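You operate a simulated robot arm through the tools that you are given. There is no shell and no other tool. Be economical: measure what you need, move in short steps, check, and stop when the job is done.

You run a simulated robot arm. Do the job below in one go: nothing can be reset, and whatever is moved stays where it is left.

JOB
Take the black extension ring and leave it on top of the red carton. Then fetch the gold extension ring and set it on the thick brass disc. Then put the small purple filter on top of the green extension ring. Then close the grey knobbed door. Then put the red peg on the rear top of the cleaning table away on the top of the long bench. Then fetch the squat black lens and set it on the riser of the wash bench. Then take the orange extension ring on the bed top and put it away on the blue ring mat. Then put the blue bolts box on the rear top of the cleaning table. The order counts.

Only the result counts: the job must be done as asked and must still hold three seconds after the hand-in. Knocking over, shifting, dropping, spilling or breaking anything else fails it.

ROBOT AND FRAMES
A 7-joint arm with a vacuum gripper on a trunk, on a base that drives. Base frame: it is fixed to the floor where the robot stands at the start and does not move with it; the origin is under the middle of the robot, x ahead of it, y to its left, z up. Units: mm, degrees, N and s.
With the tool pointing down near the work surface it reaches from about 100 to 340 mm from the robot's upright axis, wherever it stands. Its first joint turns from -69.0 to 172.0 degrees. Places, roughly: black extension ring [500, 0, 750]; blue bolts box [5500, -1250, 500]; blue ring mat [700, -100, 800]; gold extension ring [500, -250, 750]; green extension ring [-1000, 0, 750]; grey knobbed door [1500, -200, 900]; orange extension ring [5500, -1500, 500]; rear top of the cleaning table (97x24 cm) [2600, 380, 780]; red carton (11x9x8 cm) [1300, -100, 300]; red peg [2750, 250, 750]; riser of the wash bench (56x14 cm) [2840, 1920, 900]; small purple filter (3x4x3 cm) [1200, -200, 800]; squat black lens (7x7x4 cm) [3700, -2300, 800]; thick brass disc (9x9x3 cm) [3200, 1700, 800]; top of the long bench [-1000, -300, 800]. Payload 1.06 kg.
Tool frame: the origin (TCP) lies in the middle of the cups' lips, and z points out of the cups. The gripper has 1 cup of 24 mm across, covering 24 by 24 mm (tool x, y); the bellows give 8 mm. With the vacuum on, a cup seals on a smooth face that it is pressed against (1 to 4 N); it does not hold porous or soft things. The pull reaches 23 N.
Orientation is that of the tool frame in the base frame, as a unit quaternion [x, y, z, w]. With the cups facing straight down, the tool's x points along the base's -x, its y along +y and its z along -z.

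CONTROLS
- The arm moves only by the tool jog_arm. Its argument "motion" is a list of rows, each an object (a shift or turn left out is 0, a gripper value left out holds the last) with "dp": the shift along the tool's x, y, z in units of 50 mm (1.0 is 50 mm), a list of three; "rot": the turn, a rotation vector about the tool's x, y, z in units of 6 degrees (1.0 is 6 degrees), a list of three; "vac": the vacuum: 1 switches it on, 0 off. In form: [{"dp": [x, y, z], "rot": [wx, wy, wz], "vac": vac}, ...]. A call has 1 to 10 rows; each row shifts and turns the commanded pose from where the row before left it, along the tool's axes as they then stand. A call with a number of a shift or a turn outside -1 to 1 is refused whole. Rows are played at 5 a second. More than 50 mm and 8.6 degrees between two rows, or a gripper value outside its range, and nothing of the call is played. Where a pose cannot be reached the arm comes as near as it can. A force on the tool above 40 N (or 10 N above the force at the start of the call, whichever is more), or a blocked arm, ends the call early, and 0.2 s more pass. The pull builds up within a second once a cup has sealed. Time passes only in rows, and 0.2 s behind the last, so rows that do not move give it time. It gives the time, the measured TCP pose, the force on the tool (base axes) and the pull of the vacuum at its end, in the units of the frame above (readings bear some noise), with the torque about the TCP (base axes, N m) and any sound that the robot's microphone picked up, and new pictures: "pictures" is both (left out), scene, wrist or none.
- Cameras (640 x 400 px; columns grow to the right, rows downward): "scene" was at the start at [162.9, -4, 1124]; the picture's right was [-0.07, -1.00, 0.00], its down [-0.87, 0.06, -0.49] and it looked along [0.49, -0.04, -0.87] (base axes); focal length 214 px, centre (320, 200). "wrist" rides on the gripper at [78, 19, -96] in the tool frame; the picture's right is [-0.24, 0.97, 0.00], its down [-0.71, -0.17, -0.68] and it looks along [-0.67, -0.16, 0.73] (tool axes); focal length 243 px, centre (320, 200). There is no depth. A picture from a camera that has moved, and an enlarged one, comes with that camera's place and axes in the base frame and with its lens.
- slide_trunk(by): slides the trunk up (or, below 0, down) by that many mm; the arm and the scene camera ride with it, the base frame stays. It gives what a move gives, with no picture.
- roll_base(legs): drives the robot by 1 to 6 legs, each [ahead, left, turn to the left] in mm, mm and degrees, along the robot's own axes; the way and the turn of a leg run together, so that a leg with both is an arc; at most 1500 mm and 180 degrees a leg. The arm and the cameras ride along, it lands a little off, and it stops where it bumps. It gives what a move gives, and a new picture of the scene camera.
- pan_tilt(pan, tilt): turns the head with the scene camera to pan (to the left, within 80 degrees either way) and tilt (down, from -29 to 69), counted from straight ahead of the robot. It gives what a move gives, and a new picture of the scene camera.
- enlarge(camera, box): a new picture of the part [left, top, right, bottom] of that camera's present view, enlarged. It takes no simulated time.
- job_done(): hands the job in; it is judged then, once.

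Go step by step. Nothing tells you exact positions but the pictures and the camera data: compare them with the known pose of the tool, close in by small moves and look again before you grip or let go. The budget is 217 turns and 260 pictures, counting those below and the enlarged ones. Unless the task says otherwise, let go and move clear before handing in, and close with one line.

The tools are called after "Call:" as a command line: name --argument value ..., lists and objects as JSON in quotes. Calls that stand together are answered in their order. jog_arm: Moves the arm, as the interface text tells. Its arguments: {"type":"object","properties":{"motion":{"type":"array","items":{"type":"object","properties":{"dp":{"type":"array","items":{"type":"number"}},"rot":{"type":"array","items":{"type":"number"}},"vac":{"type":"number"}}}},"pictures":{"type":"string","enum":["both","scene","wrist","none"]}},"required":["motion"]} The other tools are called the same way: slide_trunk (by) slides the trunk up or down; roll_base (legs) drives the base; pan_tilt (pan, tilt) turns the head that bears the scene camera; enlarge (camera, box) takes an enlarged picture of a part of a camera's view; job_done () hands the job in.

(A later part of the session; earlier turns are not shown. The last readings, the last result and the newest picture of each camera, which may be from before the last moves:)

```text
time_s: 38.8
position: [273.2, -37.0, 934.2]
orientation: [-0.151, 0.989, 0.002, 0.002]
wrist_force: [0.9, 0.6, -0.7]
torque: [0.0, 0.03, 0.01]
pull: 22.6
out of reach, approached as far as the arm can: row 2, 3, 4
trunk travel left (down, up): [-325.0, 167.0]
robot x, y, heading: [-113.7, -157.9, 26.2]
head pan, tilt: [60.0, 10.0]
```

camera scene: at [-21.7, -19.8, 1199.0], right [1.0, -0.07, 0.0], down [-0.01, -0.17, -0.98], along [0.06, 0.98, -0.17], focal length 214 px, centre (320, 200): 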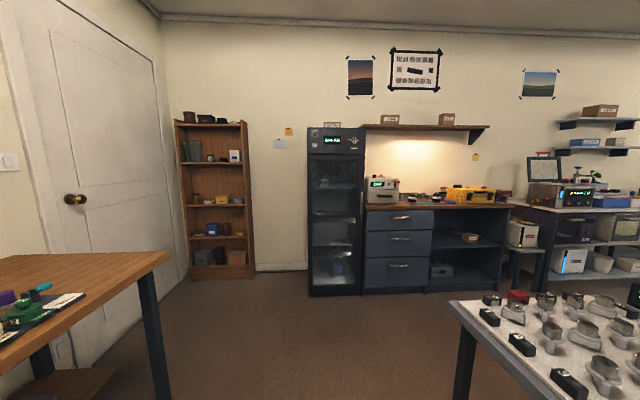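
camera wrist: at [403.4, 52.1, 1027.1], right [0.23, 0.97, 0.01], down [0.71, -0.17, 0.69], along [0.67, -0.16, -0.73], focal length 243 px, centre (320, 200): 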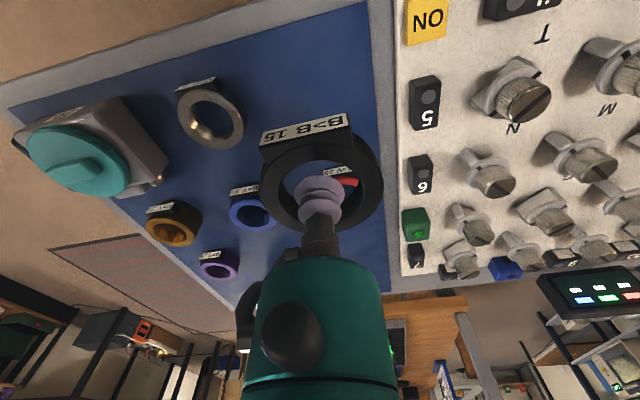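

The arm is stopped at about -9° on its left in any case. I retract and test swinging to the right, turning the tool with it.

Call:
jog_arm --motion '[{"dp": [1, 0, 0]}, {"dp": [1, 0, 0]}, {"dp": [0, -0.63, 0], "rot": [0, 0, 1]}, {"dp": [0, -0.63, 0], "rot": [0, 0, 1]}, {"dp": [0, -0.63, 0], "rot": [0, 0, 1]}, {"dp": [0, -0.63, 0], "rot": [0, 0, 1]}, {"dp": [0, -0.63, 0], "rot": [0, 0, 1]}, {"dp": [0, -0.63, 0], "rot": [0, 0, 1]}, {"dp": [0, -0.63, 0], "rot": [0, 0, 1]}, {"dp": [0, -0.63, 0], "rot": [0, 0, 1]}]' --pictures "none"

Call:
jog_arm --motion '[{"dp": [0, -0.63, 0], "rot": [0, 0, 1]}, {"dp": [0, -0.63, 0], "rot": [0, 0, 1]}, {"dp": [0, -0.63, 0], "rot": [0, 0, 1]}, {"dp": [0, -0.63, 0], "rot": [0, 0, 1]}, {"dp": [0, -0.63, 0], "rot": [0, 0, 1]}]' --pictures "none"

Call:
pan_tilt --pan -70 --tilt 30

```text
time_s: 41.0
position: [185.4, -303.9, 957.0]
orientation: [0.27, 0.963, 0.008, 0.003]
wrist_force: [5.1, 0.8, 4.0]
torque: [0.16, 0.92, -0.41]
pull: 22.9
out of reach, approached as far as the arm can: row 2, 8, 10
trunk travel left (down, up): [-325.0, 167.0]
robot x, y, heading: [-113.5, -156.4, 26.2]
head pan, tilt: [60.0, 10.0]
stopped in row 10: the force on the tool passed its limit at 56 N (the readings are from after the stop); the commanded pose is now the measured one
```

```text
time_s: 41.4
position: [187.6, -315.3, 960.9]
orientation: [0.305, 0.952, 0.025, 0.01]
wrist_force: [4.4, 1.0, 1.1]
torque: [0.08, 0.61, -0.32]
pull: 22.5
out of reach, approached as far as the arm can: row 1
trunk travel left (down, up): [-325.0, 167.0]
robot x, y, heading: [-120.6, -156.0, 26.5]
head pan, tilt: [60.0, 10.0]
stopped in row 1: the force on the tool passed its limit at 82 N (the readings are from after the stop); the commanded pose is now the measured one
```

```text
time_s: 43.5
position: [188.1, -316.3, 960.9]
orientation: [0.305, 0.952, 0.025, 0.009]
wrist_force: [13.0, 6.7, 1.7]
torque: [-0.56, 1.41, -1.44]
pull: 22.3
trunk travel left (down, up): [-325.0, 167.0]
robot x, y, heading: [-113.8, -156.9, 26.2]
head pan, tilt: [-70.0, 30.0]
camera scene: at [37.6, -175.0, 1166.7], right [-0.69, -0.72, 0.0], down [-0.36, 0.35, -0.87], along [0.63, -0.6, -0.5], focal length 214 px, centre (320, 200)
```

scene: 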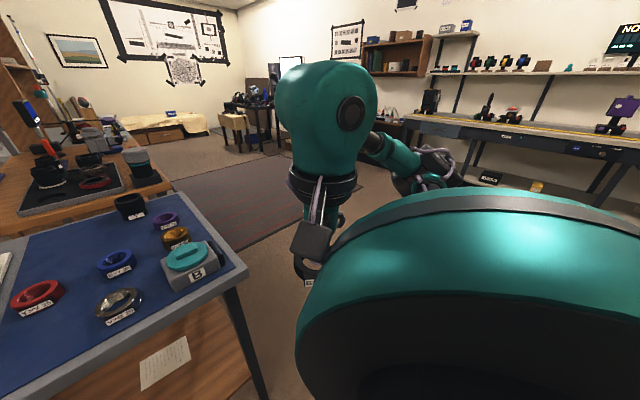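

I see the big teal dome (shoulder link) at the right; the tool touched it. I move the tool outward, away from it, with the head fixed to see which parts move.

Call:
jog_arm --motion '[{"dp": [-0.6, 0.3, 0]}, {"dp": [-0.6, 0.3, 0]}, {"dp": [-0.6, 0.3, 0], "rot": [0, 0, -0.5]}, {"dp": [0, 0.6, 0], "rot": [0, 0, -0.5]}, {"dp": [0, 0.6, 0], "rot": [0, 0, -0.5]}]' --pictures "scene"

```text
time_s: 44.7
position: [316.5, -278.5, 965.6]
orientation: [0.228, 0.973, 0.024, 0.012]
wrist_force: [0.4, 0.5, -1.1]
torque: [-0.03, -0.02, 0.01]
pull: 23.0
trunk travel left (down, up): [-325.0, 167.0]
robot x, y, heading: [-116.0, -156.8, 26.1]
head pan, tilt: [-70.0, 30.0]
camera scene: at [37.6, -174.8, 1166.7], right [-0.69, -0.72, 0.0], down [-0.36, 0.35, -0.87], along [0.63, -0.6, -0.5], focal length 214 px, centre (320, 200)
```

scene: 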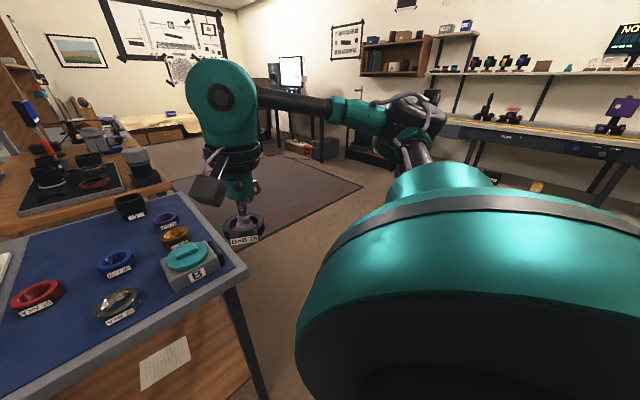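

The arm actually seems mounted at the right-hand dome. I swing the tool further to the robot's right to learn how it follows.

Call:
jog_arm --motion '[{"dp": [-0.6, -0.46, 0]}, {"dp": [-0.6, -0.46, 0]}, {"dp": [-0.6, -0.46, 0]}, {"dp": [-0.6, -0.46, 0]}]' --pictures "scene"

```text
time_s: 45.7
position: [383.1, -414.8, 961.7]
orientation: [0.229, 0.973, 0.024, 0.012]
wrist_force: [-0.4, -0.1, -1.9]
torque: [0.0, 0.01, 0.0]
pull: 22.8
trunk travel left (down, up): [-325.0, 167.0]
robot x, y, heading: [-115.1, -155.2, 26.3]
head pan, tilt: [-70.0, 30.0]
camera scene: at [37.6, -175.2, 1166.6], right [-0.69, -0.72, 0.0], down [-0.36, 0.35, -0.87], along [0.63, -0.6, -0.5], focal length 214 px, centre (320, 200)
```

scene: 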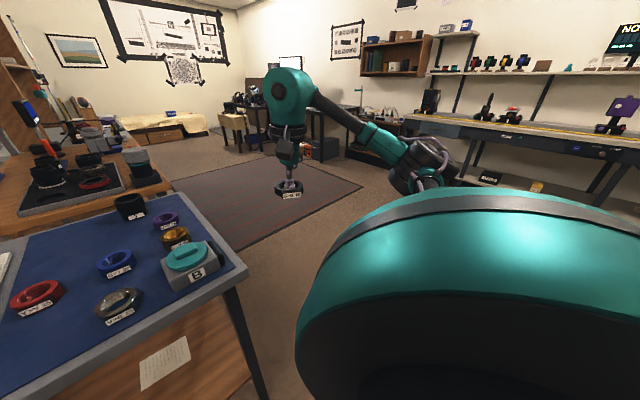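

The arm follows well on the right-front side, so its axis sits right-front of the robot's middle; I should keep targets ahead-right. I level the tool and drive into the aisle right of the table.

Call:
jog_arm --motion '[{"rot": [0.5, 0.12, 0]}]' --pictures "none"

Call:
roll_base --legs '[[0, 0, -26], [0, -600, 0], [950, 0, 0]]'

Call:
pan_tilt --pan 50 --tilt 30

```text
time_s: 46.1
position: [383.7, -417.0, 962.1]
orientation: [0.228, 0.974, 0.0, 0.0]
wrist_force: [-0.5, 0.2, -1.3]
torque: [0.0, -0.05, -0.01]
pull: 23.2
trunk travel left (down, up): [-325.0, 167.0]
robot x, y, heading: [-114.0, -157.6, 26.2]
head pan, tilt: [-70.0, 30.0]
```

```text
time_s: 57.7
position: [1171.7, -1201.3, 961.7]
orientation: [0.441, 0.898, 0.0, 0.0]
wrist_force: [-0.2, 0.1, -1.1]
torque: [-0.02, 0.04, -0.05]
pull: 23.1
trunk travel left (down, up): [-325.0, 167.0]
robot x, y, heading: [837.7, -750.9, 0.5]
head pan, tilt: [-70.0, 30.0]
camera scene: at [965.3, -834.5, 1166.6], right [-0.94, -0.35, 0.0], down [-0.17, 0.47, -0.87], along [0.3, -0.81, -0.5], focal length 214 px, centre (320, 200)
```

scene: 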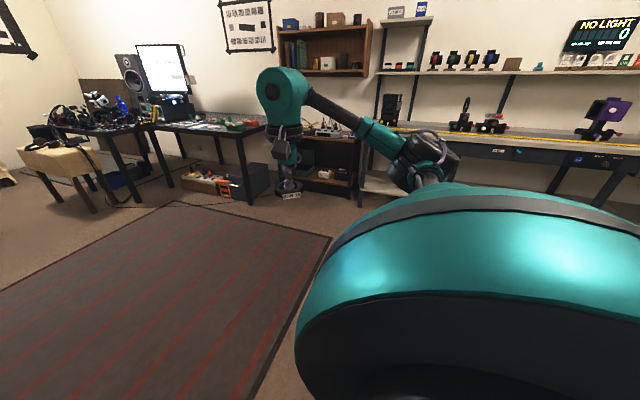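

```text
time_s: 59.7
position: [1171.2, -1201.9, 961.4]
orientation: [0.441, 0.898, 0.001, -0.001]
wrist_force: [-0.2, -0.7, -1.3]
torque: [0.0, -0.01, -0.03]
pull: 23.3
trunk travel left (down, up): [-325.0, 167.0]
robot x, y, heading: [839.4, -753.2, 0.5]
head pan, tilt: [50.0, 30.0]
camera scene: at [991.3, -680.0, 1166.7], right [0.77, -0.64, 0.0], down [-0.32, -0.39, -0.87], along [0.55, 0.67, -0.5], focal length 214 px, centre (320, 200)
```

scene: 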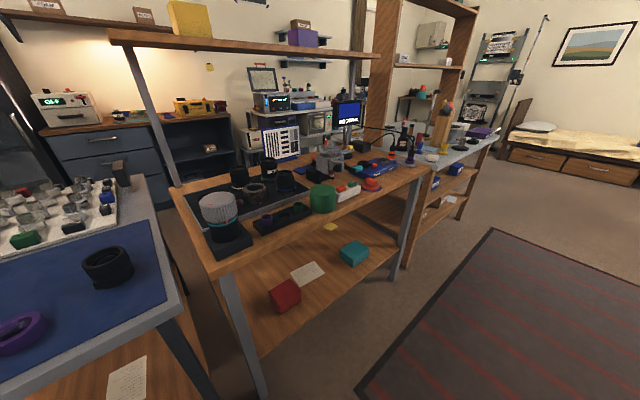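

The red carton stands on the lower shelf of the wooden bench at about (1250, -127). I enlarge the bench to see carton, purple filter and door.

Call:
enlarge --camera "scene" --box '[170, 90, 410, 240]'

Call:
enlarge --camera "scene" --box '[220, 220, 400, 340]'

```text
2.67 times, centred on (290, 165) of scene
camera zoom: at [991.3, -680.0, 1166.7], right [0.77, -0.64, 0.0], down [-0.32, -0.39, -0.87], along [0.55, 0.67, -0.5], focal length 572 px, centre (400, 293)
```

zoom: 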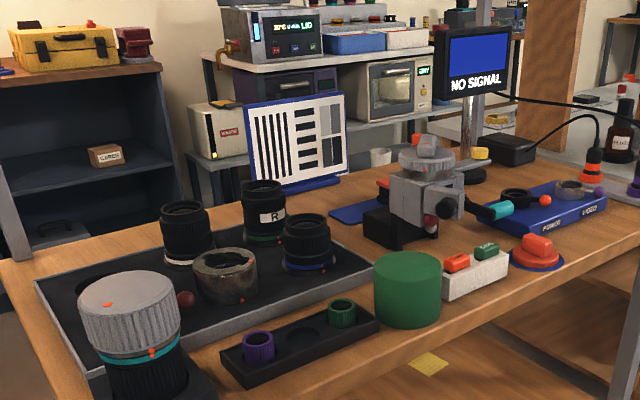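

```text
3.33 times, centred on (310, 280) of scene
camera zoom: at [991.3, -680.0, 1166.7], right [0.77, -0.64, 0.0], down [-0.32, -0.39, -0.87], along [0.55, 0.67, -0.5], focal length 715 px, centre (353, -67)
```

zoom: 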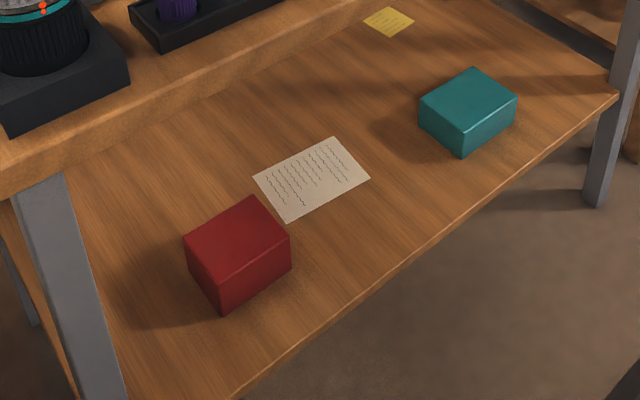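

Both found: carton top centre about (1265, -103), and the purple filter in the black holder on the bench. I turn to face the bench (+y), then set the arm low outside before rolling in.

Call:
roll_base --legs '[[0, 0, 89.5], [0, -186, 0]]'

Call:
pan_tilt --pan -30 --tilt 45

```text
time_s: 65.8
position: [1471.3, -408.6, 962.1]
orientation: [-0.327, 0.945, 0.001, -0.002]
wrist_force: [0.2, -0.1, -0.6]
torque: [-0.01, -0.01, 0.0]
pull: 23.3
trunk travel left (down, up): [-325.0, 167.0]
robot x, y, heading: [1022.8, -749.1, 90.8]
head pan, tilt: [50.0, 30.0]
camera scene: at [953.2, -594.2, 1166.7], right [0.63, 0.78, 0.0], down [0.39, -0.32, -0.87], along [-0.67, 0.55, -0.5], focal length 214 px, centre (320, 200)
```

scene: 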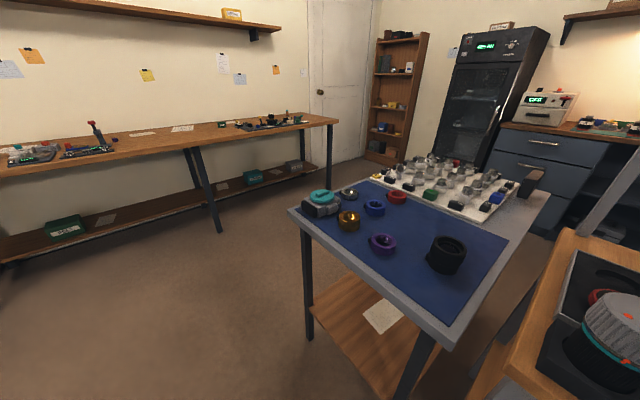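

```text
time_s: 67.3
position: [1471.6, -408.4, 963.2]
orientation: [-0.327, 0.945, 0.0, 0.0]
wrist_force: [0.0, 0.9, -0.7]
torque: [-0.01, -0.02, 0.01]
pull: 23.3
trunk travel left (down, up): [-325.0, 167.0]
robot x, y, heading: [1023.1, -750.1, 90.8]
head pan, tilt: [-30.0, 45.0]
camera scene: at [1062.7, -580.0, 1144.0], right [0.87, -0.48, 0.0], down [-0.34, -0.62, -0.71], along [0.34, 0.62, -0.71], focal length 214 px, centre (320, 200)
```

scene: 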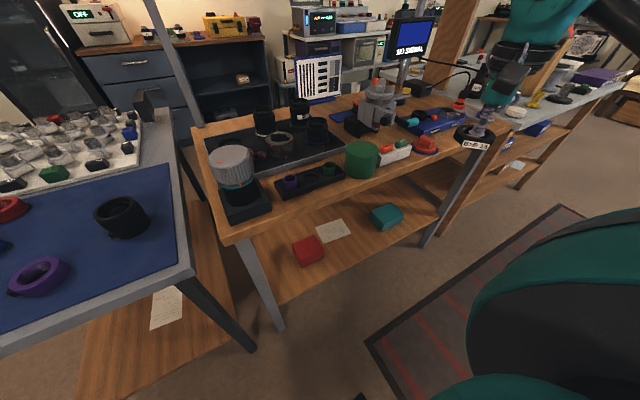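

Call:
enlarge --camera "scene" --box '[270, 200, 390, 275]'

```text
5.33 times, centred on (330, 238) of scene
camera zoom: at [1062.7, -580.0, 1144.0], right [0.87, -0.48, 0.0], down [-0.34, -0.62, -0.71], along [0.34, 0.62, -0.71], focal length 1144 px, centre (267, 0)
```

zoom: 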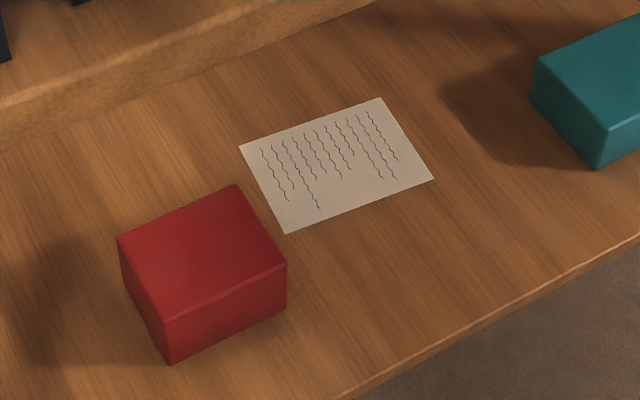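

Carton top is at about z≈302, centre ≈(1271, -83). I turn the tool so the wrist camera points out of the bench, bring the tool ahead of the arm axis, and lower the trunk.

Call:
jog_arm --motion '[{"rot": [0, 0, -1]}, {"rot": [0, 0, -1]}, {"rot": [0, 0, -1]}, {"rot": [0, 0, -1]}, {"rot": [0, 0, -1]}, {"rot": [0, 0, -1]}, {"rot": [0, 0, -1]}, {"rot": [0, 0, -1]}, {"rot": [0, 0, -0.63]}]' --pictures "none"

Call:
jog_arm --motion '[{"dp": [-0.15, 0.85, 0]}, {"dp": [-0.15, 0.85, 0]}, {"dp": [-0.15, 0.85, 0]}, {"dp": [-0.15, 0.85, 0]}, {"dp": [-0.15, 0.7, 0]}]' --pictures "none"

Call:
slide_trunk --by -200

Call:
pan_tilt --pan -40 --tilt 45

```text
time_s: 69.3
position: [1453.8, -408.7, 962.6]
orientation: [-0.707, 0.707, 0.0, 0.001]
wrist_force: [0.1, 0.3, -1.4]
torque: [0.03, 0.01, -0.02]
pull: 23.2
out of reach, approached as far as the arm can: row 9
trunk travel left (down, up): [-325.0, 167.0]
robot x, y, heading: [1024.3, -748.2, 90.8]
head pan, tilt: [-30.0, 45.0]
```

```text
time_s: 70.5
position: [1247.3, -373.1, 961.3]
orientation: [0.707, -0.707, 0.0, 0.001]
wrist_force: [-0.4, 0.0, -1.2]
torque: [0.05, 0.0, -0.01]
pull: 22.4
trunk travel left (down, up): [-325.0, 167.0]
robot x, y, heading: [1023.6, -753.0, 90.6]
head pan, tilt: [-30.0, 45.0]
```

```text
time_s: 72.7
position: [1248.3, -371.3, 762.3]
orientation: [0.707, -0.707, 0.0, 0.001]
wrist_force: [0.6, 0.2, -1.0]
torque: [0.0, -0.01, 0.0]
pull: 22.5
trunk travel left (down, up): [-125.0, 367.0]
robot x, y, heading: [1025.6, -747.4, 90.9]
head pan, tilt: [-30.0, 45.0]
```

```text
time_s: 73.4
position: [1248.2, -371.7, 762.8]
orientation: [0.707, -0.707, 0.001, -0.001]
wrist_force: [0.6, 0.1, -1.0]
torque: [0.02, -0.01, -0.02]
pull: 22.7
trunk travel left (down, up): [-125.0, 367.0]
robot x, y, heading: [1026.7, -745.3, 90.7]
head pan, tilt: [-40.0, 45.0]
camera scene: at [1073.5, -530.9, 934.8], right [0.78, -0.63, 0.0], down [-0.45, -0.55, -0.71], along [0.45, 0.55, -0.71], focal length 214 px, centre (320, 200)
```

scene: 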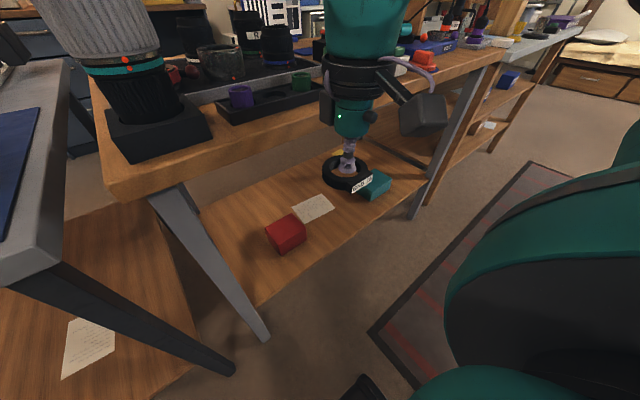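

Lower further: trunk to the bottom and the arm down step by step outside the bench.

Call:
slide_trunk --by -125

Call:
jog_arm --motion '[{"dp": [0, 0, 0.8]}, {"dp": [0, 0, 0.8]}, {"dp": [0, 0, 0.8]}, {"dp": [0, 0, 0.8]}]'

```text
time_s: 75.0
position: [1248.7, -374.2, 637.1]
orientation: [0.707, -0.707, 0.0, 0.0]
wrist_force: [0.0, -0.2, -1.4]
torque: [0.04, -0.01, 0.04]
pull: 22.8
trunk travel left (down, up): [0.0, 492.0]
robot x, y, heading: [1021.6, -750.6, 90.9]
head pan, tilt: [-40.0, 45.0]
```

```text
time_s: 76.0
position: [1248.2, -371.8, 476.4]
orientation: [0.707, -0.707, -0.001, 0.001]
wrist_force: [-0.8, 0.1, -1.1]
torque: [0.02, -0.02, 0.03]
pull: 23.3
trunk travel left (down, up): [0.0, 492.0]
robot x, y, heading: [1025.4, -752.0, 90.8]
head pan, tilt: [-40.0, 45.0]
camera scene: at [1073.0, -495.6, 815.2], right [0.78, -0.63, 0.0], down [-0.45, -0.55, -0.71], along [0.45, 0.55, -0.71], focal length 214 px, centre (320, 200)
camera wrist: at [1230.1, -450.7, 571.7], right [-0.97, 0.23, 0.0], down [0.17, 0.71, 0.68], along [0.16, 0.67, -0.73], focal length 243 px, centre (320, 200)
```

scene: 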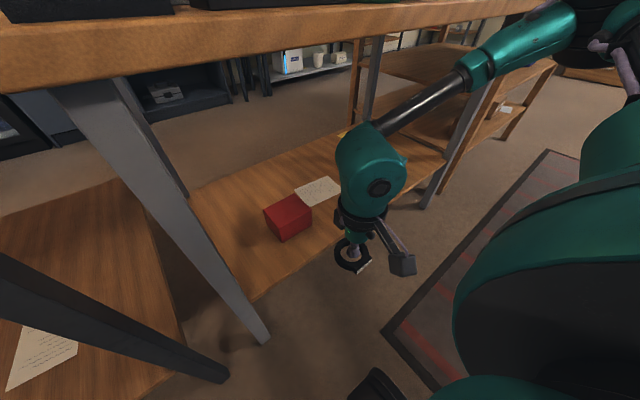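
wrist: 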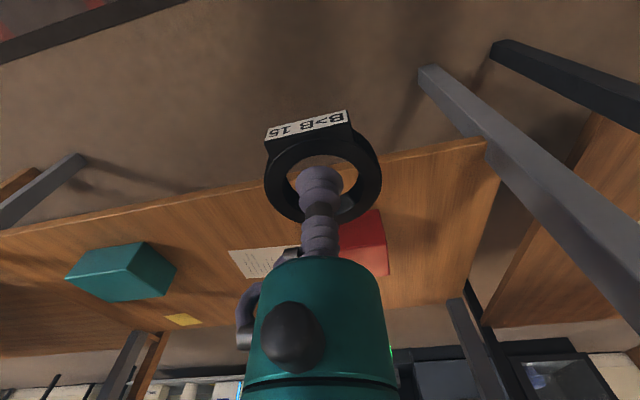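

The way in under the bench top is clear. I lower another 90 mm, then roll in most of the way.

Call:
jog_arm --motion '[{"dp": [0, 0, 0.9]}, {"dp": [0, 0, 0.9]}]' --pictures "none"

Call:
roll_base --legs '[[200, -27, 0]]'

Call:
jog_arm --motion '[{}]' --pictures "wrist"

```text
time_s: 76.6
position: [1248.2, -373.7, 386.4]
orientation: [0.708, -0.707, 0.0, 0.001]
wrist_force: [0.3, -0.6, 0.3]
torque: [-0.02, -0.01, 0.01]
pull: 23.1
trunk travel left (down, up): [0.0, 492.0]
robot x, y, heading: [1026.2, -749.0, 91.0]
head pan, tilt: [-40.0, 45.0]
```

```text
time_s: 77.8
position: [1262.8, -294.0, 396.7]
orientation: [-0.693, 0.721, 0.013, 0.005]
wrist_force: [-0.4, -0.6, -1.9]
torque: [0.01, -0.03, -0.02]
pull: 23.0
trunk travel left (down, up): [0.0, 492.0]
robot x, y, heading: [1030.5, -663.3, 89.6]
head pan, tilt: [-40.0, 45.0]
stopped in leg 1: the robot was blocked; the commanded pose is now the measured one
camera scene: at [1082.1, -421.1, 818.9], right [0.76, -0.65, 0.0], down [-0.45, -0.53, -0.72], along [0.46, 0.55, -0.7], focal length 214 px, centre (320, 200)
```

scene: 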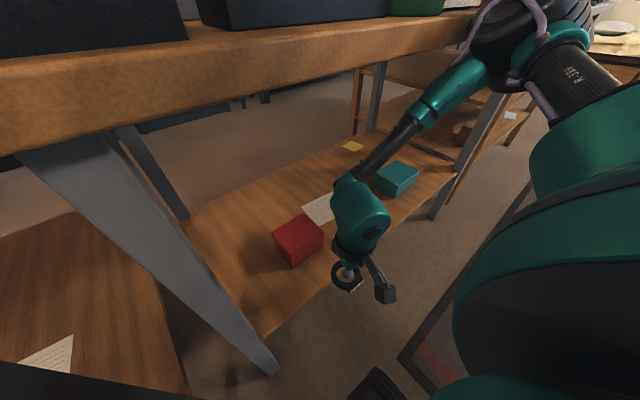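

```text
time_s: 78.2
position: [1262.4, -296.1, 396.0]
orientation: [-0.693, 0.721, 0.012, 0.005]
wrist_force: [-0.5, -0.8, -1.5]
torque: [0.01, -0.04, 0.01]
pull: 22.6
trunk travel left (down, up): [0.0, 492.0]
robot x, y, heading: [1032.5, -662.5, 90.1]
head pan, tilt: [-40.0, 45.0]
camera wrist: at [1242.1, -375.0, 490.0], right [-0.96, 0.27, 0.01], down [0.2, 0.68, 0.7], along [0.18, 0.68, -0.71], focal length 243 px, centre (320, 200)
```

wrist: 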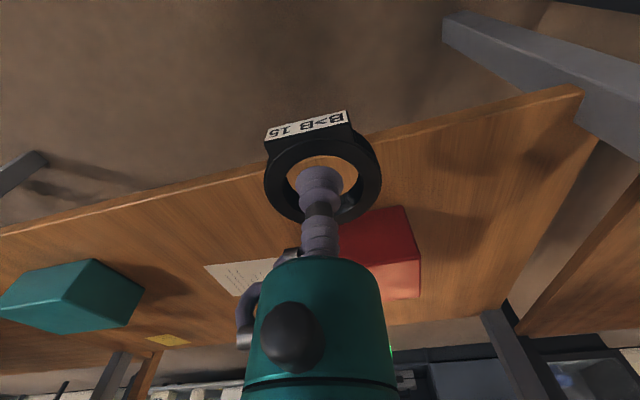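

The elbow seems to have met the bench's edge. I back off at once and try a straighter arm, which should lower the elbow.

Call:
roll_base --legs '[[-330, 0, 0]]'

Call:
jog_arm --motion '[{"dp": [-0.8, 0, 0]}, {"dp": [-0.8, 0, 0]}, {"dp": [-0.8, 0, 0]}, {"dp": [-0.8, 0, 0]}]' --pictures "scene"

```text
time_s: 78.9
position: [1264.3, -294.3, 395.2]
orientation: [-0.691, 0.723, 0.013, 0.004]
wrist_force: [-0.5, 0.2, -1.2]
torque: [0.0, 0.0, -0.02]
pull: 22.7
trunk travel left (down, up): [0.0, 492.0]
robot x, y, heading: [1030.2, -660.7, 89.2]
head pan, tilt: [-40.0, 45.0]
stopped in leg 1: the robot was blocked; the commanded pose is now the measured one
camera scene: at [1084.7, -418.9, 817.3], right [0.76, -0.65, 0.0], down [-0.46, -0.53, -0.71], along [0.46, 0.54, -0.7], focal length 214 px, centre (320, 200)
```

scene: 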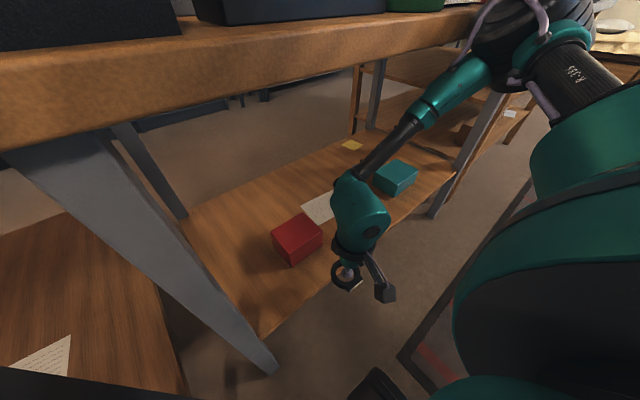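

```text
time_s: 80.1
position: [1312.2, -161.9, 403.8]
orientation: [-0.66, 0.751, 0.023, 0.006]
wrist_force: [-0.4, 0.4, -0.9]
torque: [0.0, -0.01, 0.01]
pull: 22.6
trunk travel left (down, up): [0.0, 492.0]
robot x, y, heading: [1029.6, -679.5, 86.2]
head pan, tilt: [-40.0, 45.0]
stopped in row 4: the arm was blocked; the commanded pose is now the measured one
camera scene: at [1099.7, -438.3, 819.1], right [0.72, -0.69, -0.01], down [-0.49, -0.5, -0.72], along [0.49, 0.52, -0.7], focal length 214 px, centre (320, 200)
```

scene: 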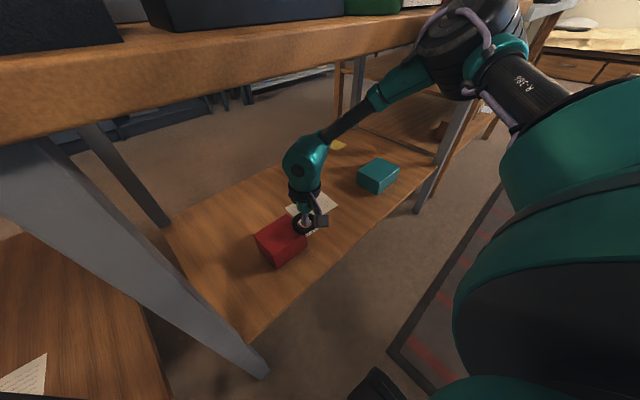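

Blocked by the elbow at the bench edge. I retract the arm the way it came, then back the base out.

Call:
jog_arm --motion '[{"dp": [0.8, 0, 0]}, {"dp": [0.8, 0, 0]}, {"dp": [0.8, 0, 0]}, {"dp": [0.8, 0, 0]}]' --pictures "none"

Call:
roll_base --legs '[[-100, 0, 0]]'

```text
time_s: 81.1
position: [1289.9, -311.2, 391.2]
orientation: [-0.664, 0.748, 0.014, -0.002]
wrist_force: [-0.3, 0.0, -0.5]
torque: [-0.01, 0.0, 0.02]
pull: 22.7
trunk travel left (down, up): [0.0, 492.0]
robot x, y, heading: [1035.8, -670.4, 86.5]
head pan, tilt: [-40.0, 45.0]
```

```text
time_s: 82.2
position: [1282.3, -412.5, 390.6]
orientation: [-0.664, 0.748, 0.014, -0.002]
wrist_force: [0.6, 0.6, -0.2]
torque: [0.01, -0.02, -0.01]
pull: 23.2
trunk travel left (down, up): [0.0, 492.0]
robot x, y, heading: [1026.0, -770.1, 86.2]
head pan, tilt: [-40.0, 45.0]
camera scene: at [1095.2, -523.4, 815.2], right [0.72, -0.69, 0.0], down [-0.49, -0.51, -0.71], along [0.49, 0.51, -0.71], focal length 214 px, centre (320, 200)
```

scene: 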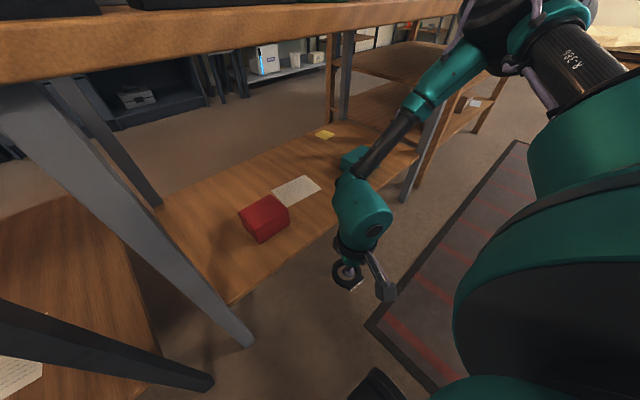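

Free again. Here I extend the arm forward to see how the elbow behaves as it straightens.

Call:
jog_arm --motion '[{"dp": [-0.8, 0.1, 0]}, {"dp": [-0.8, 0.1, 0]}, {"dp": [-0.8, 0.1, 0]}, {"dp": [-0.8, 0.1, 0]}]' --pictures "scene"

```text
time_s: 83.2
position: [1281.7, -250.7, 395.5]
orientation: [-0.664, 0.748, 0.015, -0.003]
wrist_force: [-0.1, 0.0, -1.5]
torque: [0.03, -0.01, 0.01]
pull: 23.4
trunk travel left (down, up): [0.0, 492.0]
robot x, y, heading: [1024.5, -769.7, 86.2]
head pan, tilt: [-40.0, 45.0]
camera scene: at [1095.2, -523.5, 815.2], right [0.72, -0.69, 0.0], down [-0.49, -0.51, -0.71], along [0.49, 0.51, -0.71], focal length 214 px, centre (320, 200)
```

scene: 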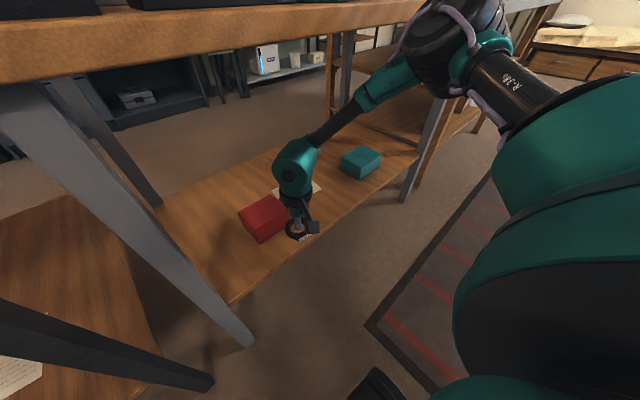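

Good: with extension the elbow stays well outside. I continue extending towards the carton in steps.

Call:
jog_arm --motion '[{"dp": [-0.8, 0.1, -0.1]}, {"dp": [-0.8, 0.1, 0]}]' --pictures "both"

```text
time_s: 83.8
position: [1282.3, -169.0, 402.8]
orientation: [-0.664, 0.748, 0.015, -0.003]
wrist_force: [0.0, 0.6, -0.8]
torque: [-0.01, 0.01, 0.0]
pull: 22.8
trunk travel left (down, up): [0.0, 492.0]
robot x, y, heading: [1028.9, -773.1, 86.2]
head pan, tilt: [-40.0, 45.0]
camera scene: at [1095.2, -523.5, 815.2], right [0.72, -0.69, 0.0], down [-0.49, -0.51, -0.71], along [0.49, 0.51, -0.71], focal length 214 px, centre (320, 200)
camera wrist: at [1256.3, -246.2, 497.1], right [-0.94, 0.35, 0.03], down [0.27, 0.67, 0.69], along [0.22, 0.66, -0.72], focal length 243 px, centre (320, 200)
```

scene: 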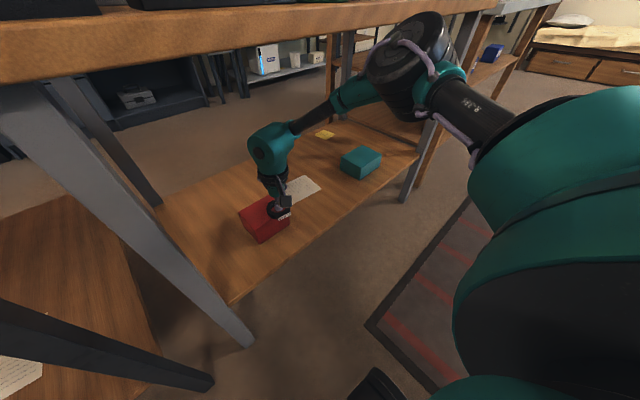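
wrist: 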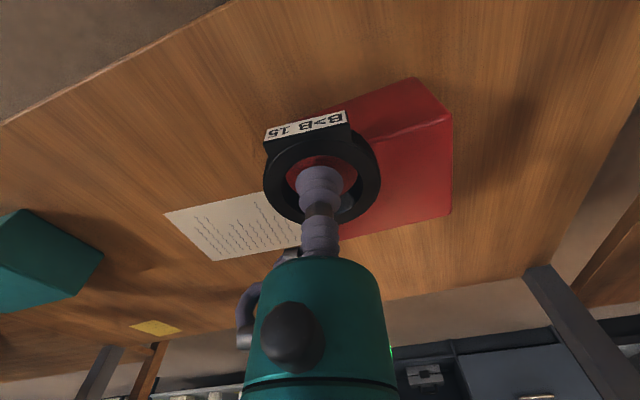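

The carton's top centre now comes out near (1256, -107), z≈345. I level the tool and close in over it at this height.

Call:
jog_arm --motion '[{"rot": [0.25, 0.15, 0]}, {"dp": [-0.6, 0.33, 0]}, {"dp": [-0.57, 0.33, 0]}, {}]' --pictures "both"

```text
time_s: 84.8
position: [1264.4, -142.2, 402.4]
orientation: [-0.672, 0.74, 0.002, 0.001]
wrist_force: [0.0, 0.7, -0.2]
torque: [0.0, -0.02, 0.02]
pull: 22.6
out of reach, approached as far as the arm can: row 2, 3
trunk travel left (down, up): [0.0, 492.0]
robot x, y, heading: [1026.3, -772.9, 86.4]
head pan, tilt: [-40.0, 45.0]
camera scene: at [1095.2, -523.4, 815.2], right [0.72, -0.69, 0.0], down [-0.49, -0.51, -0.71], along [0.49, 0.51, -0.71], focal length 214 px, centre (320, 200)
camera wrist: at [1238.6, -217.9, 497.4], right [-0.94, 0.33, 0.0], down [0.24, 0.69, 0.69], along [0.22, 0.65, -0.73], focal length 243 px, centre (320, 200)
```

scene: 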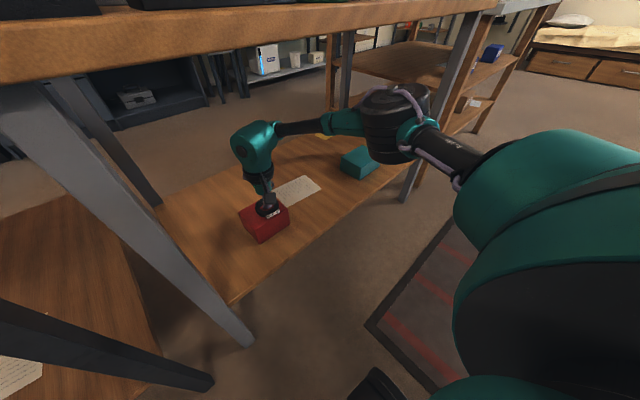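
wrist: 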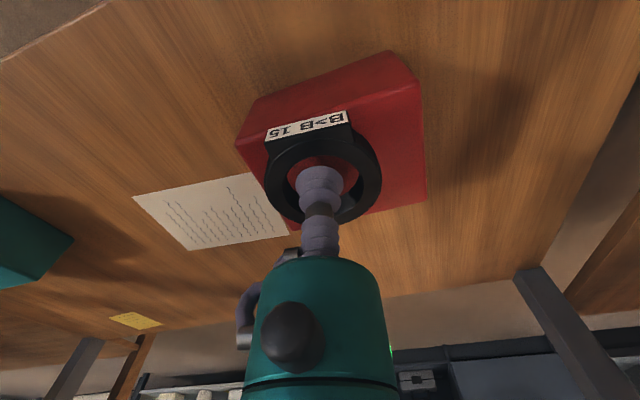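

Now consistent: carton top z≈361, centre (1258, -115). I roll the last 27 mm in with the base.

Call:
roll_base --legs '[[28, 8, 0]]'

Call:
jog_arm --motion '[{"dp": [0, 0, 0.2]}]' --pictures "wrist"

```text
time_s: 85.7
position: [1258.2, -113.3, 401.1]
orientation: [-0.673, 0.74, 0.003, 0.0]
wrist_force: [-0.4, -0.1, 0.8]
torque: [-0.01, -0.03, 0.03]
pull: 22.9
trunk travel left (down, up): [0.0, 492.0]
robot x, y, heading: [1017.9, -739.0, 86.1]
head pan, tilt: [-40.0, 45.0]
camera scene: at [1089.0, -495.1, 815.2], right [0.72, -0.69, 0.0], down [-0.49, -0.51, -0.71], along [0.49, 0.51, -0.71], focal length 214 px, centre (320, 200)
```

scene: 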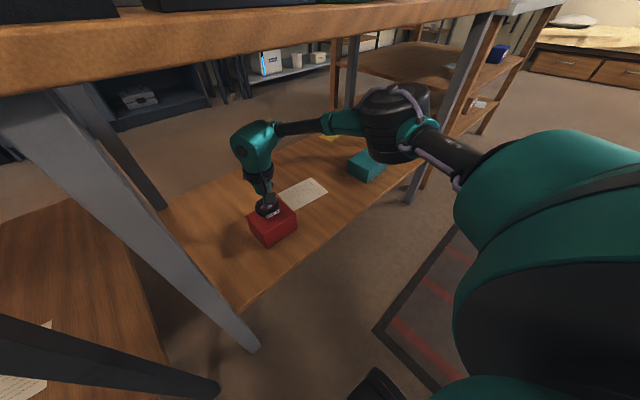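

```text
time_s: 86.1
position: [1258.3, -113.5, 392.3]
orientation: [-0.672, 0.741, 0.002, -0.001]
wrist_force: [-0.1, 0.3, -1.2]
torque: [-0.01, -0.01, 0.01]
pull: 22.8
trunk travel left (down, up): [0.0, 492.0]
robot x, y, heading: [1022.7, -743.5, 86.5]
head pan, tilt: [-40.0, 45.0]
camera wrist: at [1232.5, -189.5, 487.7], right [-0.94, 0.33, 0.0], down [0.24, 0.69, 0.69], along [0.22, 0.65, -0.73], focal length 243 px, centre (320, 200)
```

wrist: 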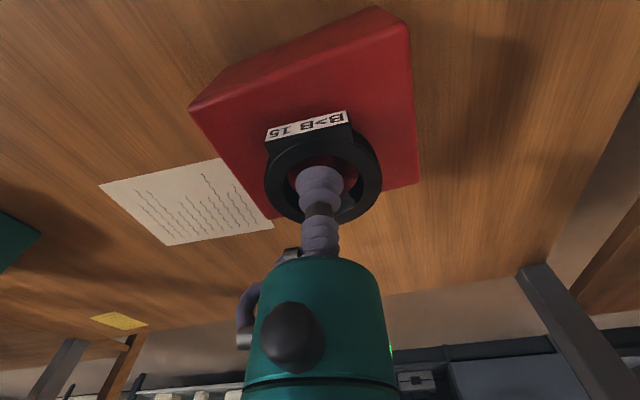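

Centred. Lowering in small steps until contact.

Call:
jog_arm --motion '[{"dp": [0, 0, 0.12]}, {"dp": [0, 0, 0.06]}, {"dp": [0, 0, 0.06]}, {"dp": [0, 0, 0.06]}, {}]' --pictures "wrist"

```text
time_s: 87.3
position: [1261.7, -113.8, 381.5]
orientation: [-0.672, 0.74, 0.004, 0.002]
wrist_force: [-7.0, 1.6, 16.4]
torque: [0.02, 0.02, 0.01]
pull: 22.9
out of reach, approached as far as the arm can: row 2, 4
trunk travel left (down, up): [0.0, 492.0]
robot x, y, heading: [1020.0, -740.9, 86.2]
head pan, tilt: [-40.0, 45.0]
camera wrist: at [1236.1, -190.0, 477.3], right [-0.94, 0.33, 0.01], down [0.24, 0.68, 0.69], along [0.22, 0.65, -0.72], focal length 243 px, centre (320, 200)
```

wrist: 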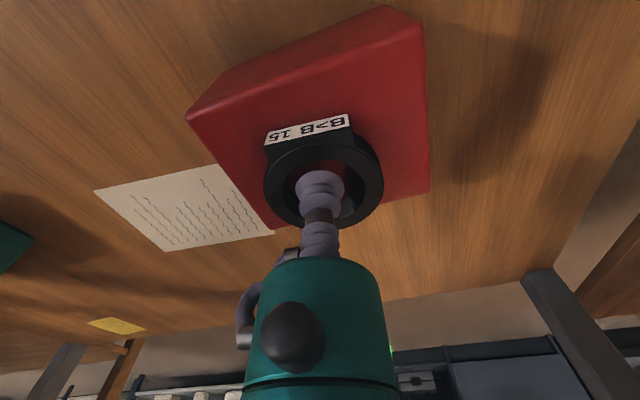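

In contact. I ease off slightly and release.

Call:
jog_arm --motion '[{"dp": [0, 0, -0.05]}, {"vac": 0}, {}, {}, {"dp": [0, 0, -0.2]}, {"dp": [0, 0, -0.4]}]' --pictures "wrist"

```text
time_s: 88.7
position: [1263.9, -114.1, 412.7]
orientation: [-0.672, 0.741, 0.003, 0.0]
wrist_force: [-1.1, -0.7, -0.1]
torque: [0.0, -0.01, 0.02]
pull: 0.0
trunk travel left (down, up): [0.0, 492.0]
robot x, y, heading: [1018.2, -743.3, 86.6]
head pan, tilt: [-40.0, 45.0]
camera wrist: at [1237.0, -190.4, 508.5], right [-0.94, 0.33, 0.0], down [0.24, 0.69, 0.69], along [0.22, 0.65, -0.73], focal length 243 px, centre (320, 200)
```

wrist: 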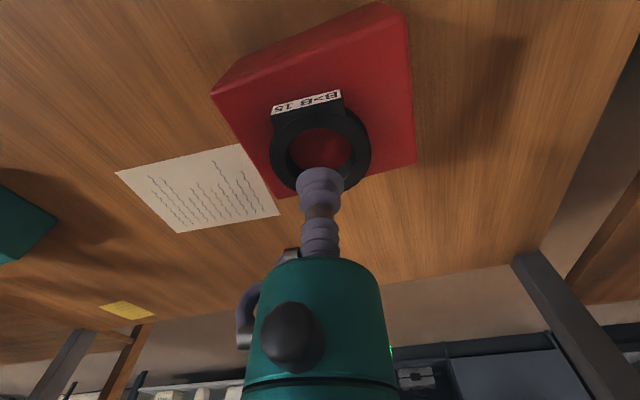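

The black ring lies on the red carton. I back out, raise trunk and arm, and go to the gold ring.

Call:
roll_base --legs '[[-280, 0, 0]]'

Call:
slide_trunk --by 325

Call:
jog_arm --motion '[{"dp": [0, 0, -0.9]}, {"dp": [0, 0, -0.9]}, {"dp": [0, 0, -0.9]}, {"dp": [0, 0, -0.9]}]' --pictures "scene"

```text
time_s: 90.6
position: [1245.0, -396.0, 412.1]
orientation: [-0.672, 0.74, 0.003, 0.001]
wrist_force: [-0.8, -0.2, -0.2]
torque: [-0.04, -0.03, 0.04]
pull: 0.0
trunk travel left (down, up): [0.0, 492.0]
robot x, y, heading: [1002.7, -1018.3, 86.3]
head pan, tilt: [-40.0, 45.0]
camera scene: at [1071.4, -776.1, 815.2], right [0.72, -0.69, 0.0], down [-0.49, -0.51, -0.71], along [0.49, 0.51, -0.71], focal length 214 px, centre (320, 200)
```

scene: 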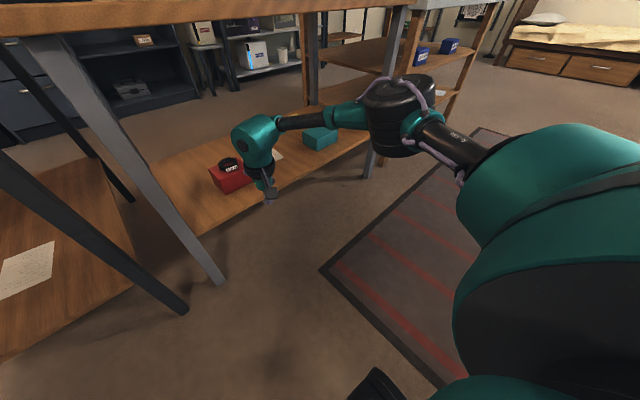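

```text
time_s: 93.8
position: [1246.2, -403.0, 887.1]
orientation: [-0.666, 0.734, 0.093, 0.094]
wrist_force: [0.2, 0.6, -0.4]
torque: [-0.02, -0.01, 0.02]
pull: 0.1
trunk travel left (down, up): [-325.0, 167.0]
robot x, y, heading: [1000.7, -1020.7, 86.2]
head pan, tilt: [-40.0, 45.0]
```

```text
time_s: 94.8
position: [1242.5, -451.0, 1061.5]
orientation: [-0.665, 0.735, 0.093, 0.094]
wrist_force: [0.2, -0.2, 0.5]
torque: [0.0, -0.01, 0.01]
pull: 0.1
trunk travel left (down, up): [-325.0, 167.0]
robot x, y, heading: [1001.7, -1021.6, 86.5]
head pan, tilt: [-40.0, 45.0]
camera scene: at [1065.5, -868.5, 1144.1], right [0.72, -0.69, 0.0], down [-0.49, -0.51, -0.71], along [0.49, 0.51, -0.71], focal length 214 px, centre (320, 200)
```

scene: 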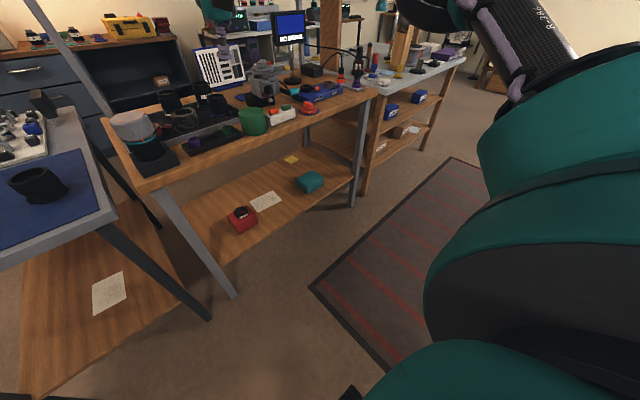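

The lift tilted the tool; I level it, and drive along to the gold ring's position.

Call:
jog_arm --motion '[{"rot": [0.03, 0.84, 0]}, {"rot": [0.03, 0.84, 0]}, {"rot": [0, 0.84, 0]}]' --pictures "none"

Call:
roll_base --legs '[[0, 0, 3.7], [0, 629, 0], [200, 0, 0]]'

```text
time_s: 95.7
position: [1287.4, -473.1, 1049.7]
orientation: [-0.672, 0.741, 0.003, -0.001]
wrist_force: [0.3, -0.4, -0.7]
torque: [0.0, -0.03, -0.02]
pull: 0.0
out of reach, approached as far as the arm can: row 1, 2, 3
trunk travel left (down, up): [-325.0, 167.0]
robot x, y, heading: [1002.9, -1022.6, 86.0]
head pan, tilt: [-40.0, 45.0]
```

```text
time_s: 103.2
position: [627.2, -256.1, 1049.5]
orientation: [-0.695, 0.719, 0.004, -0.002]
wrist_force: [0.3, 0.1, 0.5]
torque: [-0.01, 0.0, 0.0]
pull: 0.0
trunk travel left (down, up): [-325.0, 167.0]
robot x, y, heading: [377.0, -823.7, 89.9]
head pan, tilt: [-40.0, 45.0]
camera scene: at [430.6, -663.7, 1144.0], right [0.77, -0.64, 0.0], down [-0.46, -0.54, -0.71], along [0.46, 0.54, -0.71], focal length 214 px, centre (320, 200)
```

scene: 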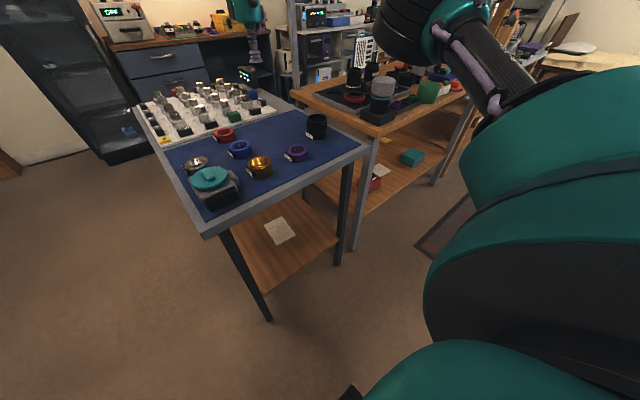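

Gold ring at about (613, -206). I move over it and descend to z≈860, then check with the wrist camera.

Call:
jog_arm --motion '[{"dp": [0, 0, 0.9]}, {"dp": [0, 0, 0.9]}, {"dp": [0, 0, 0.9]}, {"dp": [-0.5, 0.15, 0.7]}, {"dp": [-0.4, 0.15, 0.3]}]' --pictures "wrist"

```text
time_s: 104.5
position: [615.8, -224.4, 875.6]
orientation: [-0.694, 0.72, 0.004, -0.001]
wrist_force: [0.4, 0.7, 0.7]
torque: [0.01, 0.02, 0.01]
pull: 0.1
out of reach, approached as far as the arm can: row 5
trunk travel left (down, up): [-325.0, 167.0]
robot x, y, heading: [375.6, -823.5, 90.2]
head pan, tilt: [-40.0, 45.0]
camera wrist: at [595.2, -301.9, 970.8], right [-0.96, 0.27, 0.01], down [0.2, 0.7, 0.69], along [0.18, 0.66, -0.73], focal length 243 px, centre (320, 200)
```

wrist: 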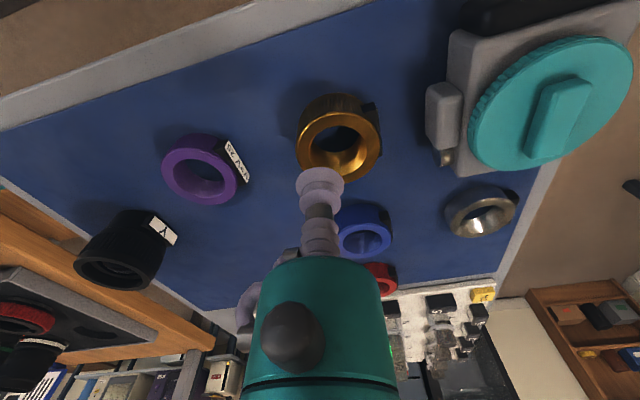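

Call:
roll_base --legs '[[50, 0, 0]]'

Call:
jog_arm --motion '[{"dp": [0.6, 0.2, 0]}, {"dp": [0, 0, 0.6]}]' --pictures "wrist"

```text
time_s: 105.4
position: [617.0, -173.3, 874.7]
orientation: [-0.694, 0.72, 0.003, -0.002]
wrist_force: [-1.0, 0.6, 0.3]
torque: [-0.04, -0.01, -0.01]
pull: 0.0
trunk travel left (down, up): [-325.0, 167.0]
robot x, y, heading: [376.9, -775.4, 90.0]
head pan, tilt: [-40.0, 45.0]
camera scene: at [430.6, -614.1, 1143.9], right [0.77, -0.64, 0.0], down [-0.46, -0.54, -0.71], along [0.45, 0.54, -0.71], focal length 214 px, centre (320, 200)
```

scene: 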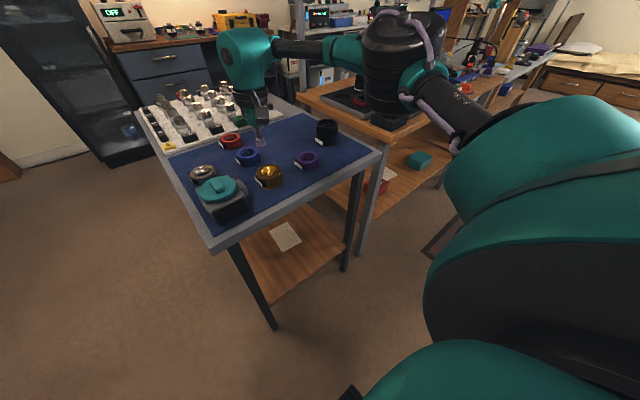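

```text
time_s: 106.0
position: [604.7, -204.5, 845.2]
orientation: [-0.694, 0.72, 0.004, -0.001]
wrist_force: [0.3, 0.9, -0.7]
torque: [0.02, 0.0, -0.01]
pull: 0.1
trunk travel left (down, up): [-325.0, 167.0]
robot x, y, heading: [376.6, -772.7, 90.0]
head pan, tilt: [-40.0, 45.0]
camera wrist: at [584.1, -282.4, 940.3], right [-0.96, 0.27, 0.01], down [0.2, 0.7, 0.69], along [0.18, 0.66, -0.73], focal length 243 px, centre (320, 200)
```

wrist: 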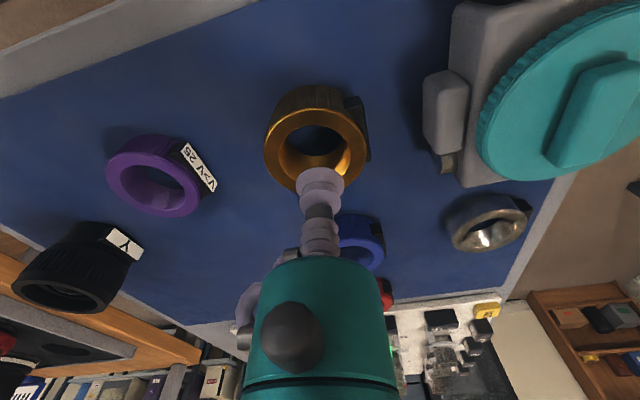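

Nearly centred; I correct 5 mm, then descend with vacuum on, gently at the end.

Call:
jog_arm --motion '[{"dp": [0.09, -0.02, 0.55], "vac": 1}, {"dp": [0, 0, 0.06]}, {"dp": [0, 0, 0.06]}, {"dp": [0, 0, 0.04]}, {}, {}]' --pictures "none"

```text
time_s: 107.4
position: [605.1, -209.0, 809.6]
orientation: [-0.694, 0.72, 0.004, -0.001]
wrist_force: [5.6, 0.9, 19.4]
torque: [-0.03, 0.12, -0.02]
pull: 23.3
trunk travel left (down, up): [-325.0, 167.0]
robot x, y, heading: [374.6, -770.3, 90.2]
head pan, tilt: [-40.0, 45.0]
```

Gold ring sealed. I lift, back off and tuck it in a bit.

Call:
jog_arm --motion '[{"dp": [0, 0, -0.5]}, {"dp": [0, 0, -0.9]}, {"dp": [0, 0, -0.9]}, {"dp": [0, 0, -0.6]}]' --pictures "none"

Call:
roll_base --legs '[[-330, 0, 0], [0, 0, -90]]'

Call:
pan_tilt --pan 10 --tilt 15

```text
time_s: 108.4
position: [606.2, -209.7, 955.2]
orientation: [-0.694, 0.72, 0.003, -0.002]
wrist_force: [-0.6, 0.7, -1.7]
torque: [-0.01, 0.01, -0.01]
pull: 22.9
trunk travel left (down, up): [-325.0, 167.0]
robot x, y, heading: [375.3, -776.4, 90.2]
head pan, tilt: [-40.0, 45.0]
```

```text
time_s: 114.3
position: [941.9, -1330.1, 954.5]
orientation: [0.018, 1.0, 0.004, 0.002]
wrist_force: [0.4, 1.0, -1.1]
torque: [0.02, 0.01, 0.0]
pull: 23.0
trunk travel left (down, up): [-325.0, 167.0]
robot x, y, heading: [375.6, -1102.1, -0.3]
head pan, tilt: [-40.0, 45.0]
camera scene: at [536.1, -1151.9, 1144.0], right [-0.64, -0.77, 0.0], down [-0.54, 0.46, -0.71], along [0.54, -0.46, -0.71], focal length 214 px, centre (320, 200)
```

scene: 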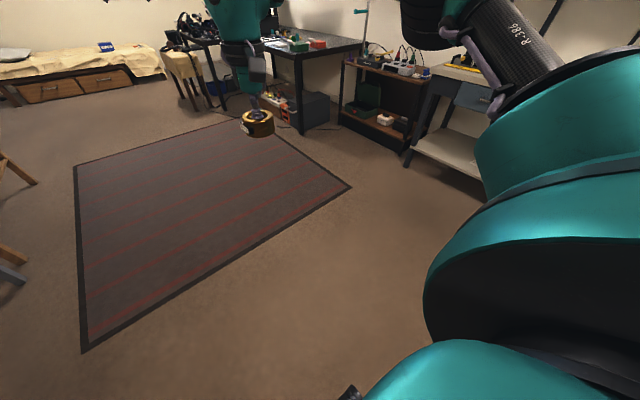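

```text
time_s: 115.5
position: [942.7, -1330.0, 955.5]
orientation: [0.019, 1.0, 0.004, 0.002]
wrist_force: [-0.1, -0.4, -2.0]
torque: [-0.01, 0.02, -0.03]
pull: 23.0
trunk travel left (down, up): [-325.0, 167.0]
robot x, y, heading: [376.0, -1102.1, -0.1]
head pan, tilt: [10.0, 15.0]
camera scene: at [565.9, -1083.5, 1190.8], right [0.17, -0.99, 0.0], down [-0.26, -0.04, -0.97], along [0.95, 0.17, -0.26], focal length 214 px, centre (320, 200)
```

scene: 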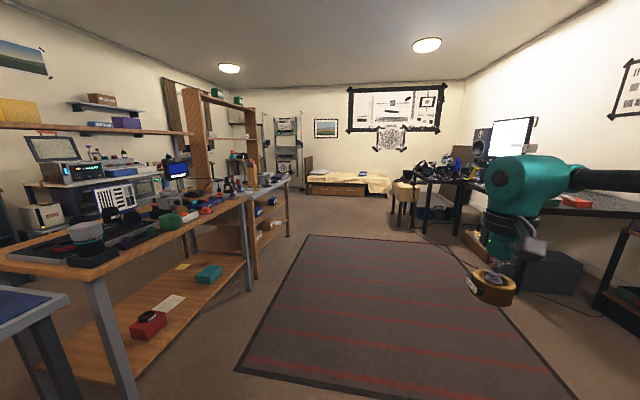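

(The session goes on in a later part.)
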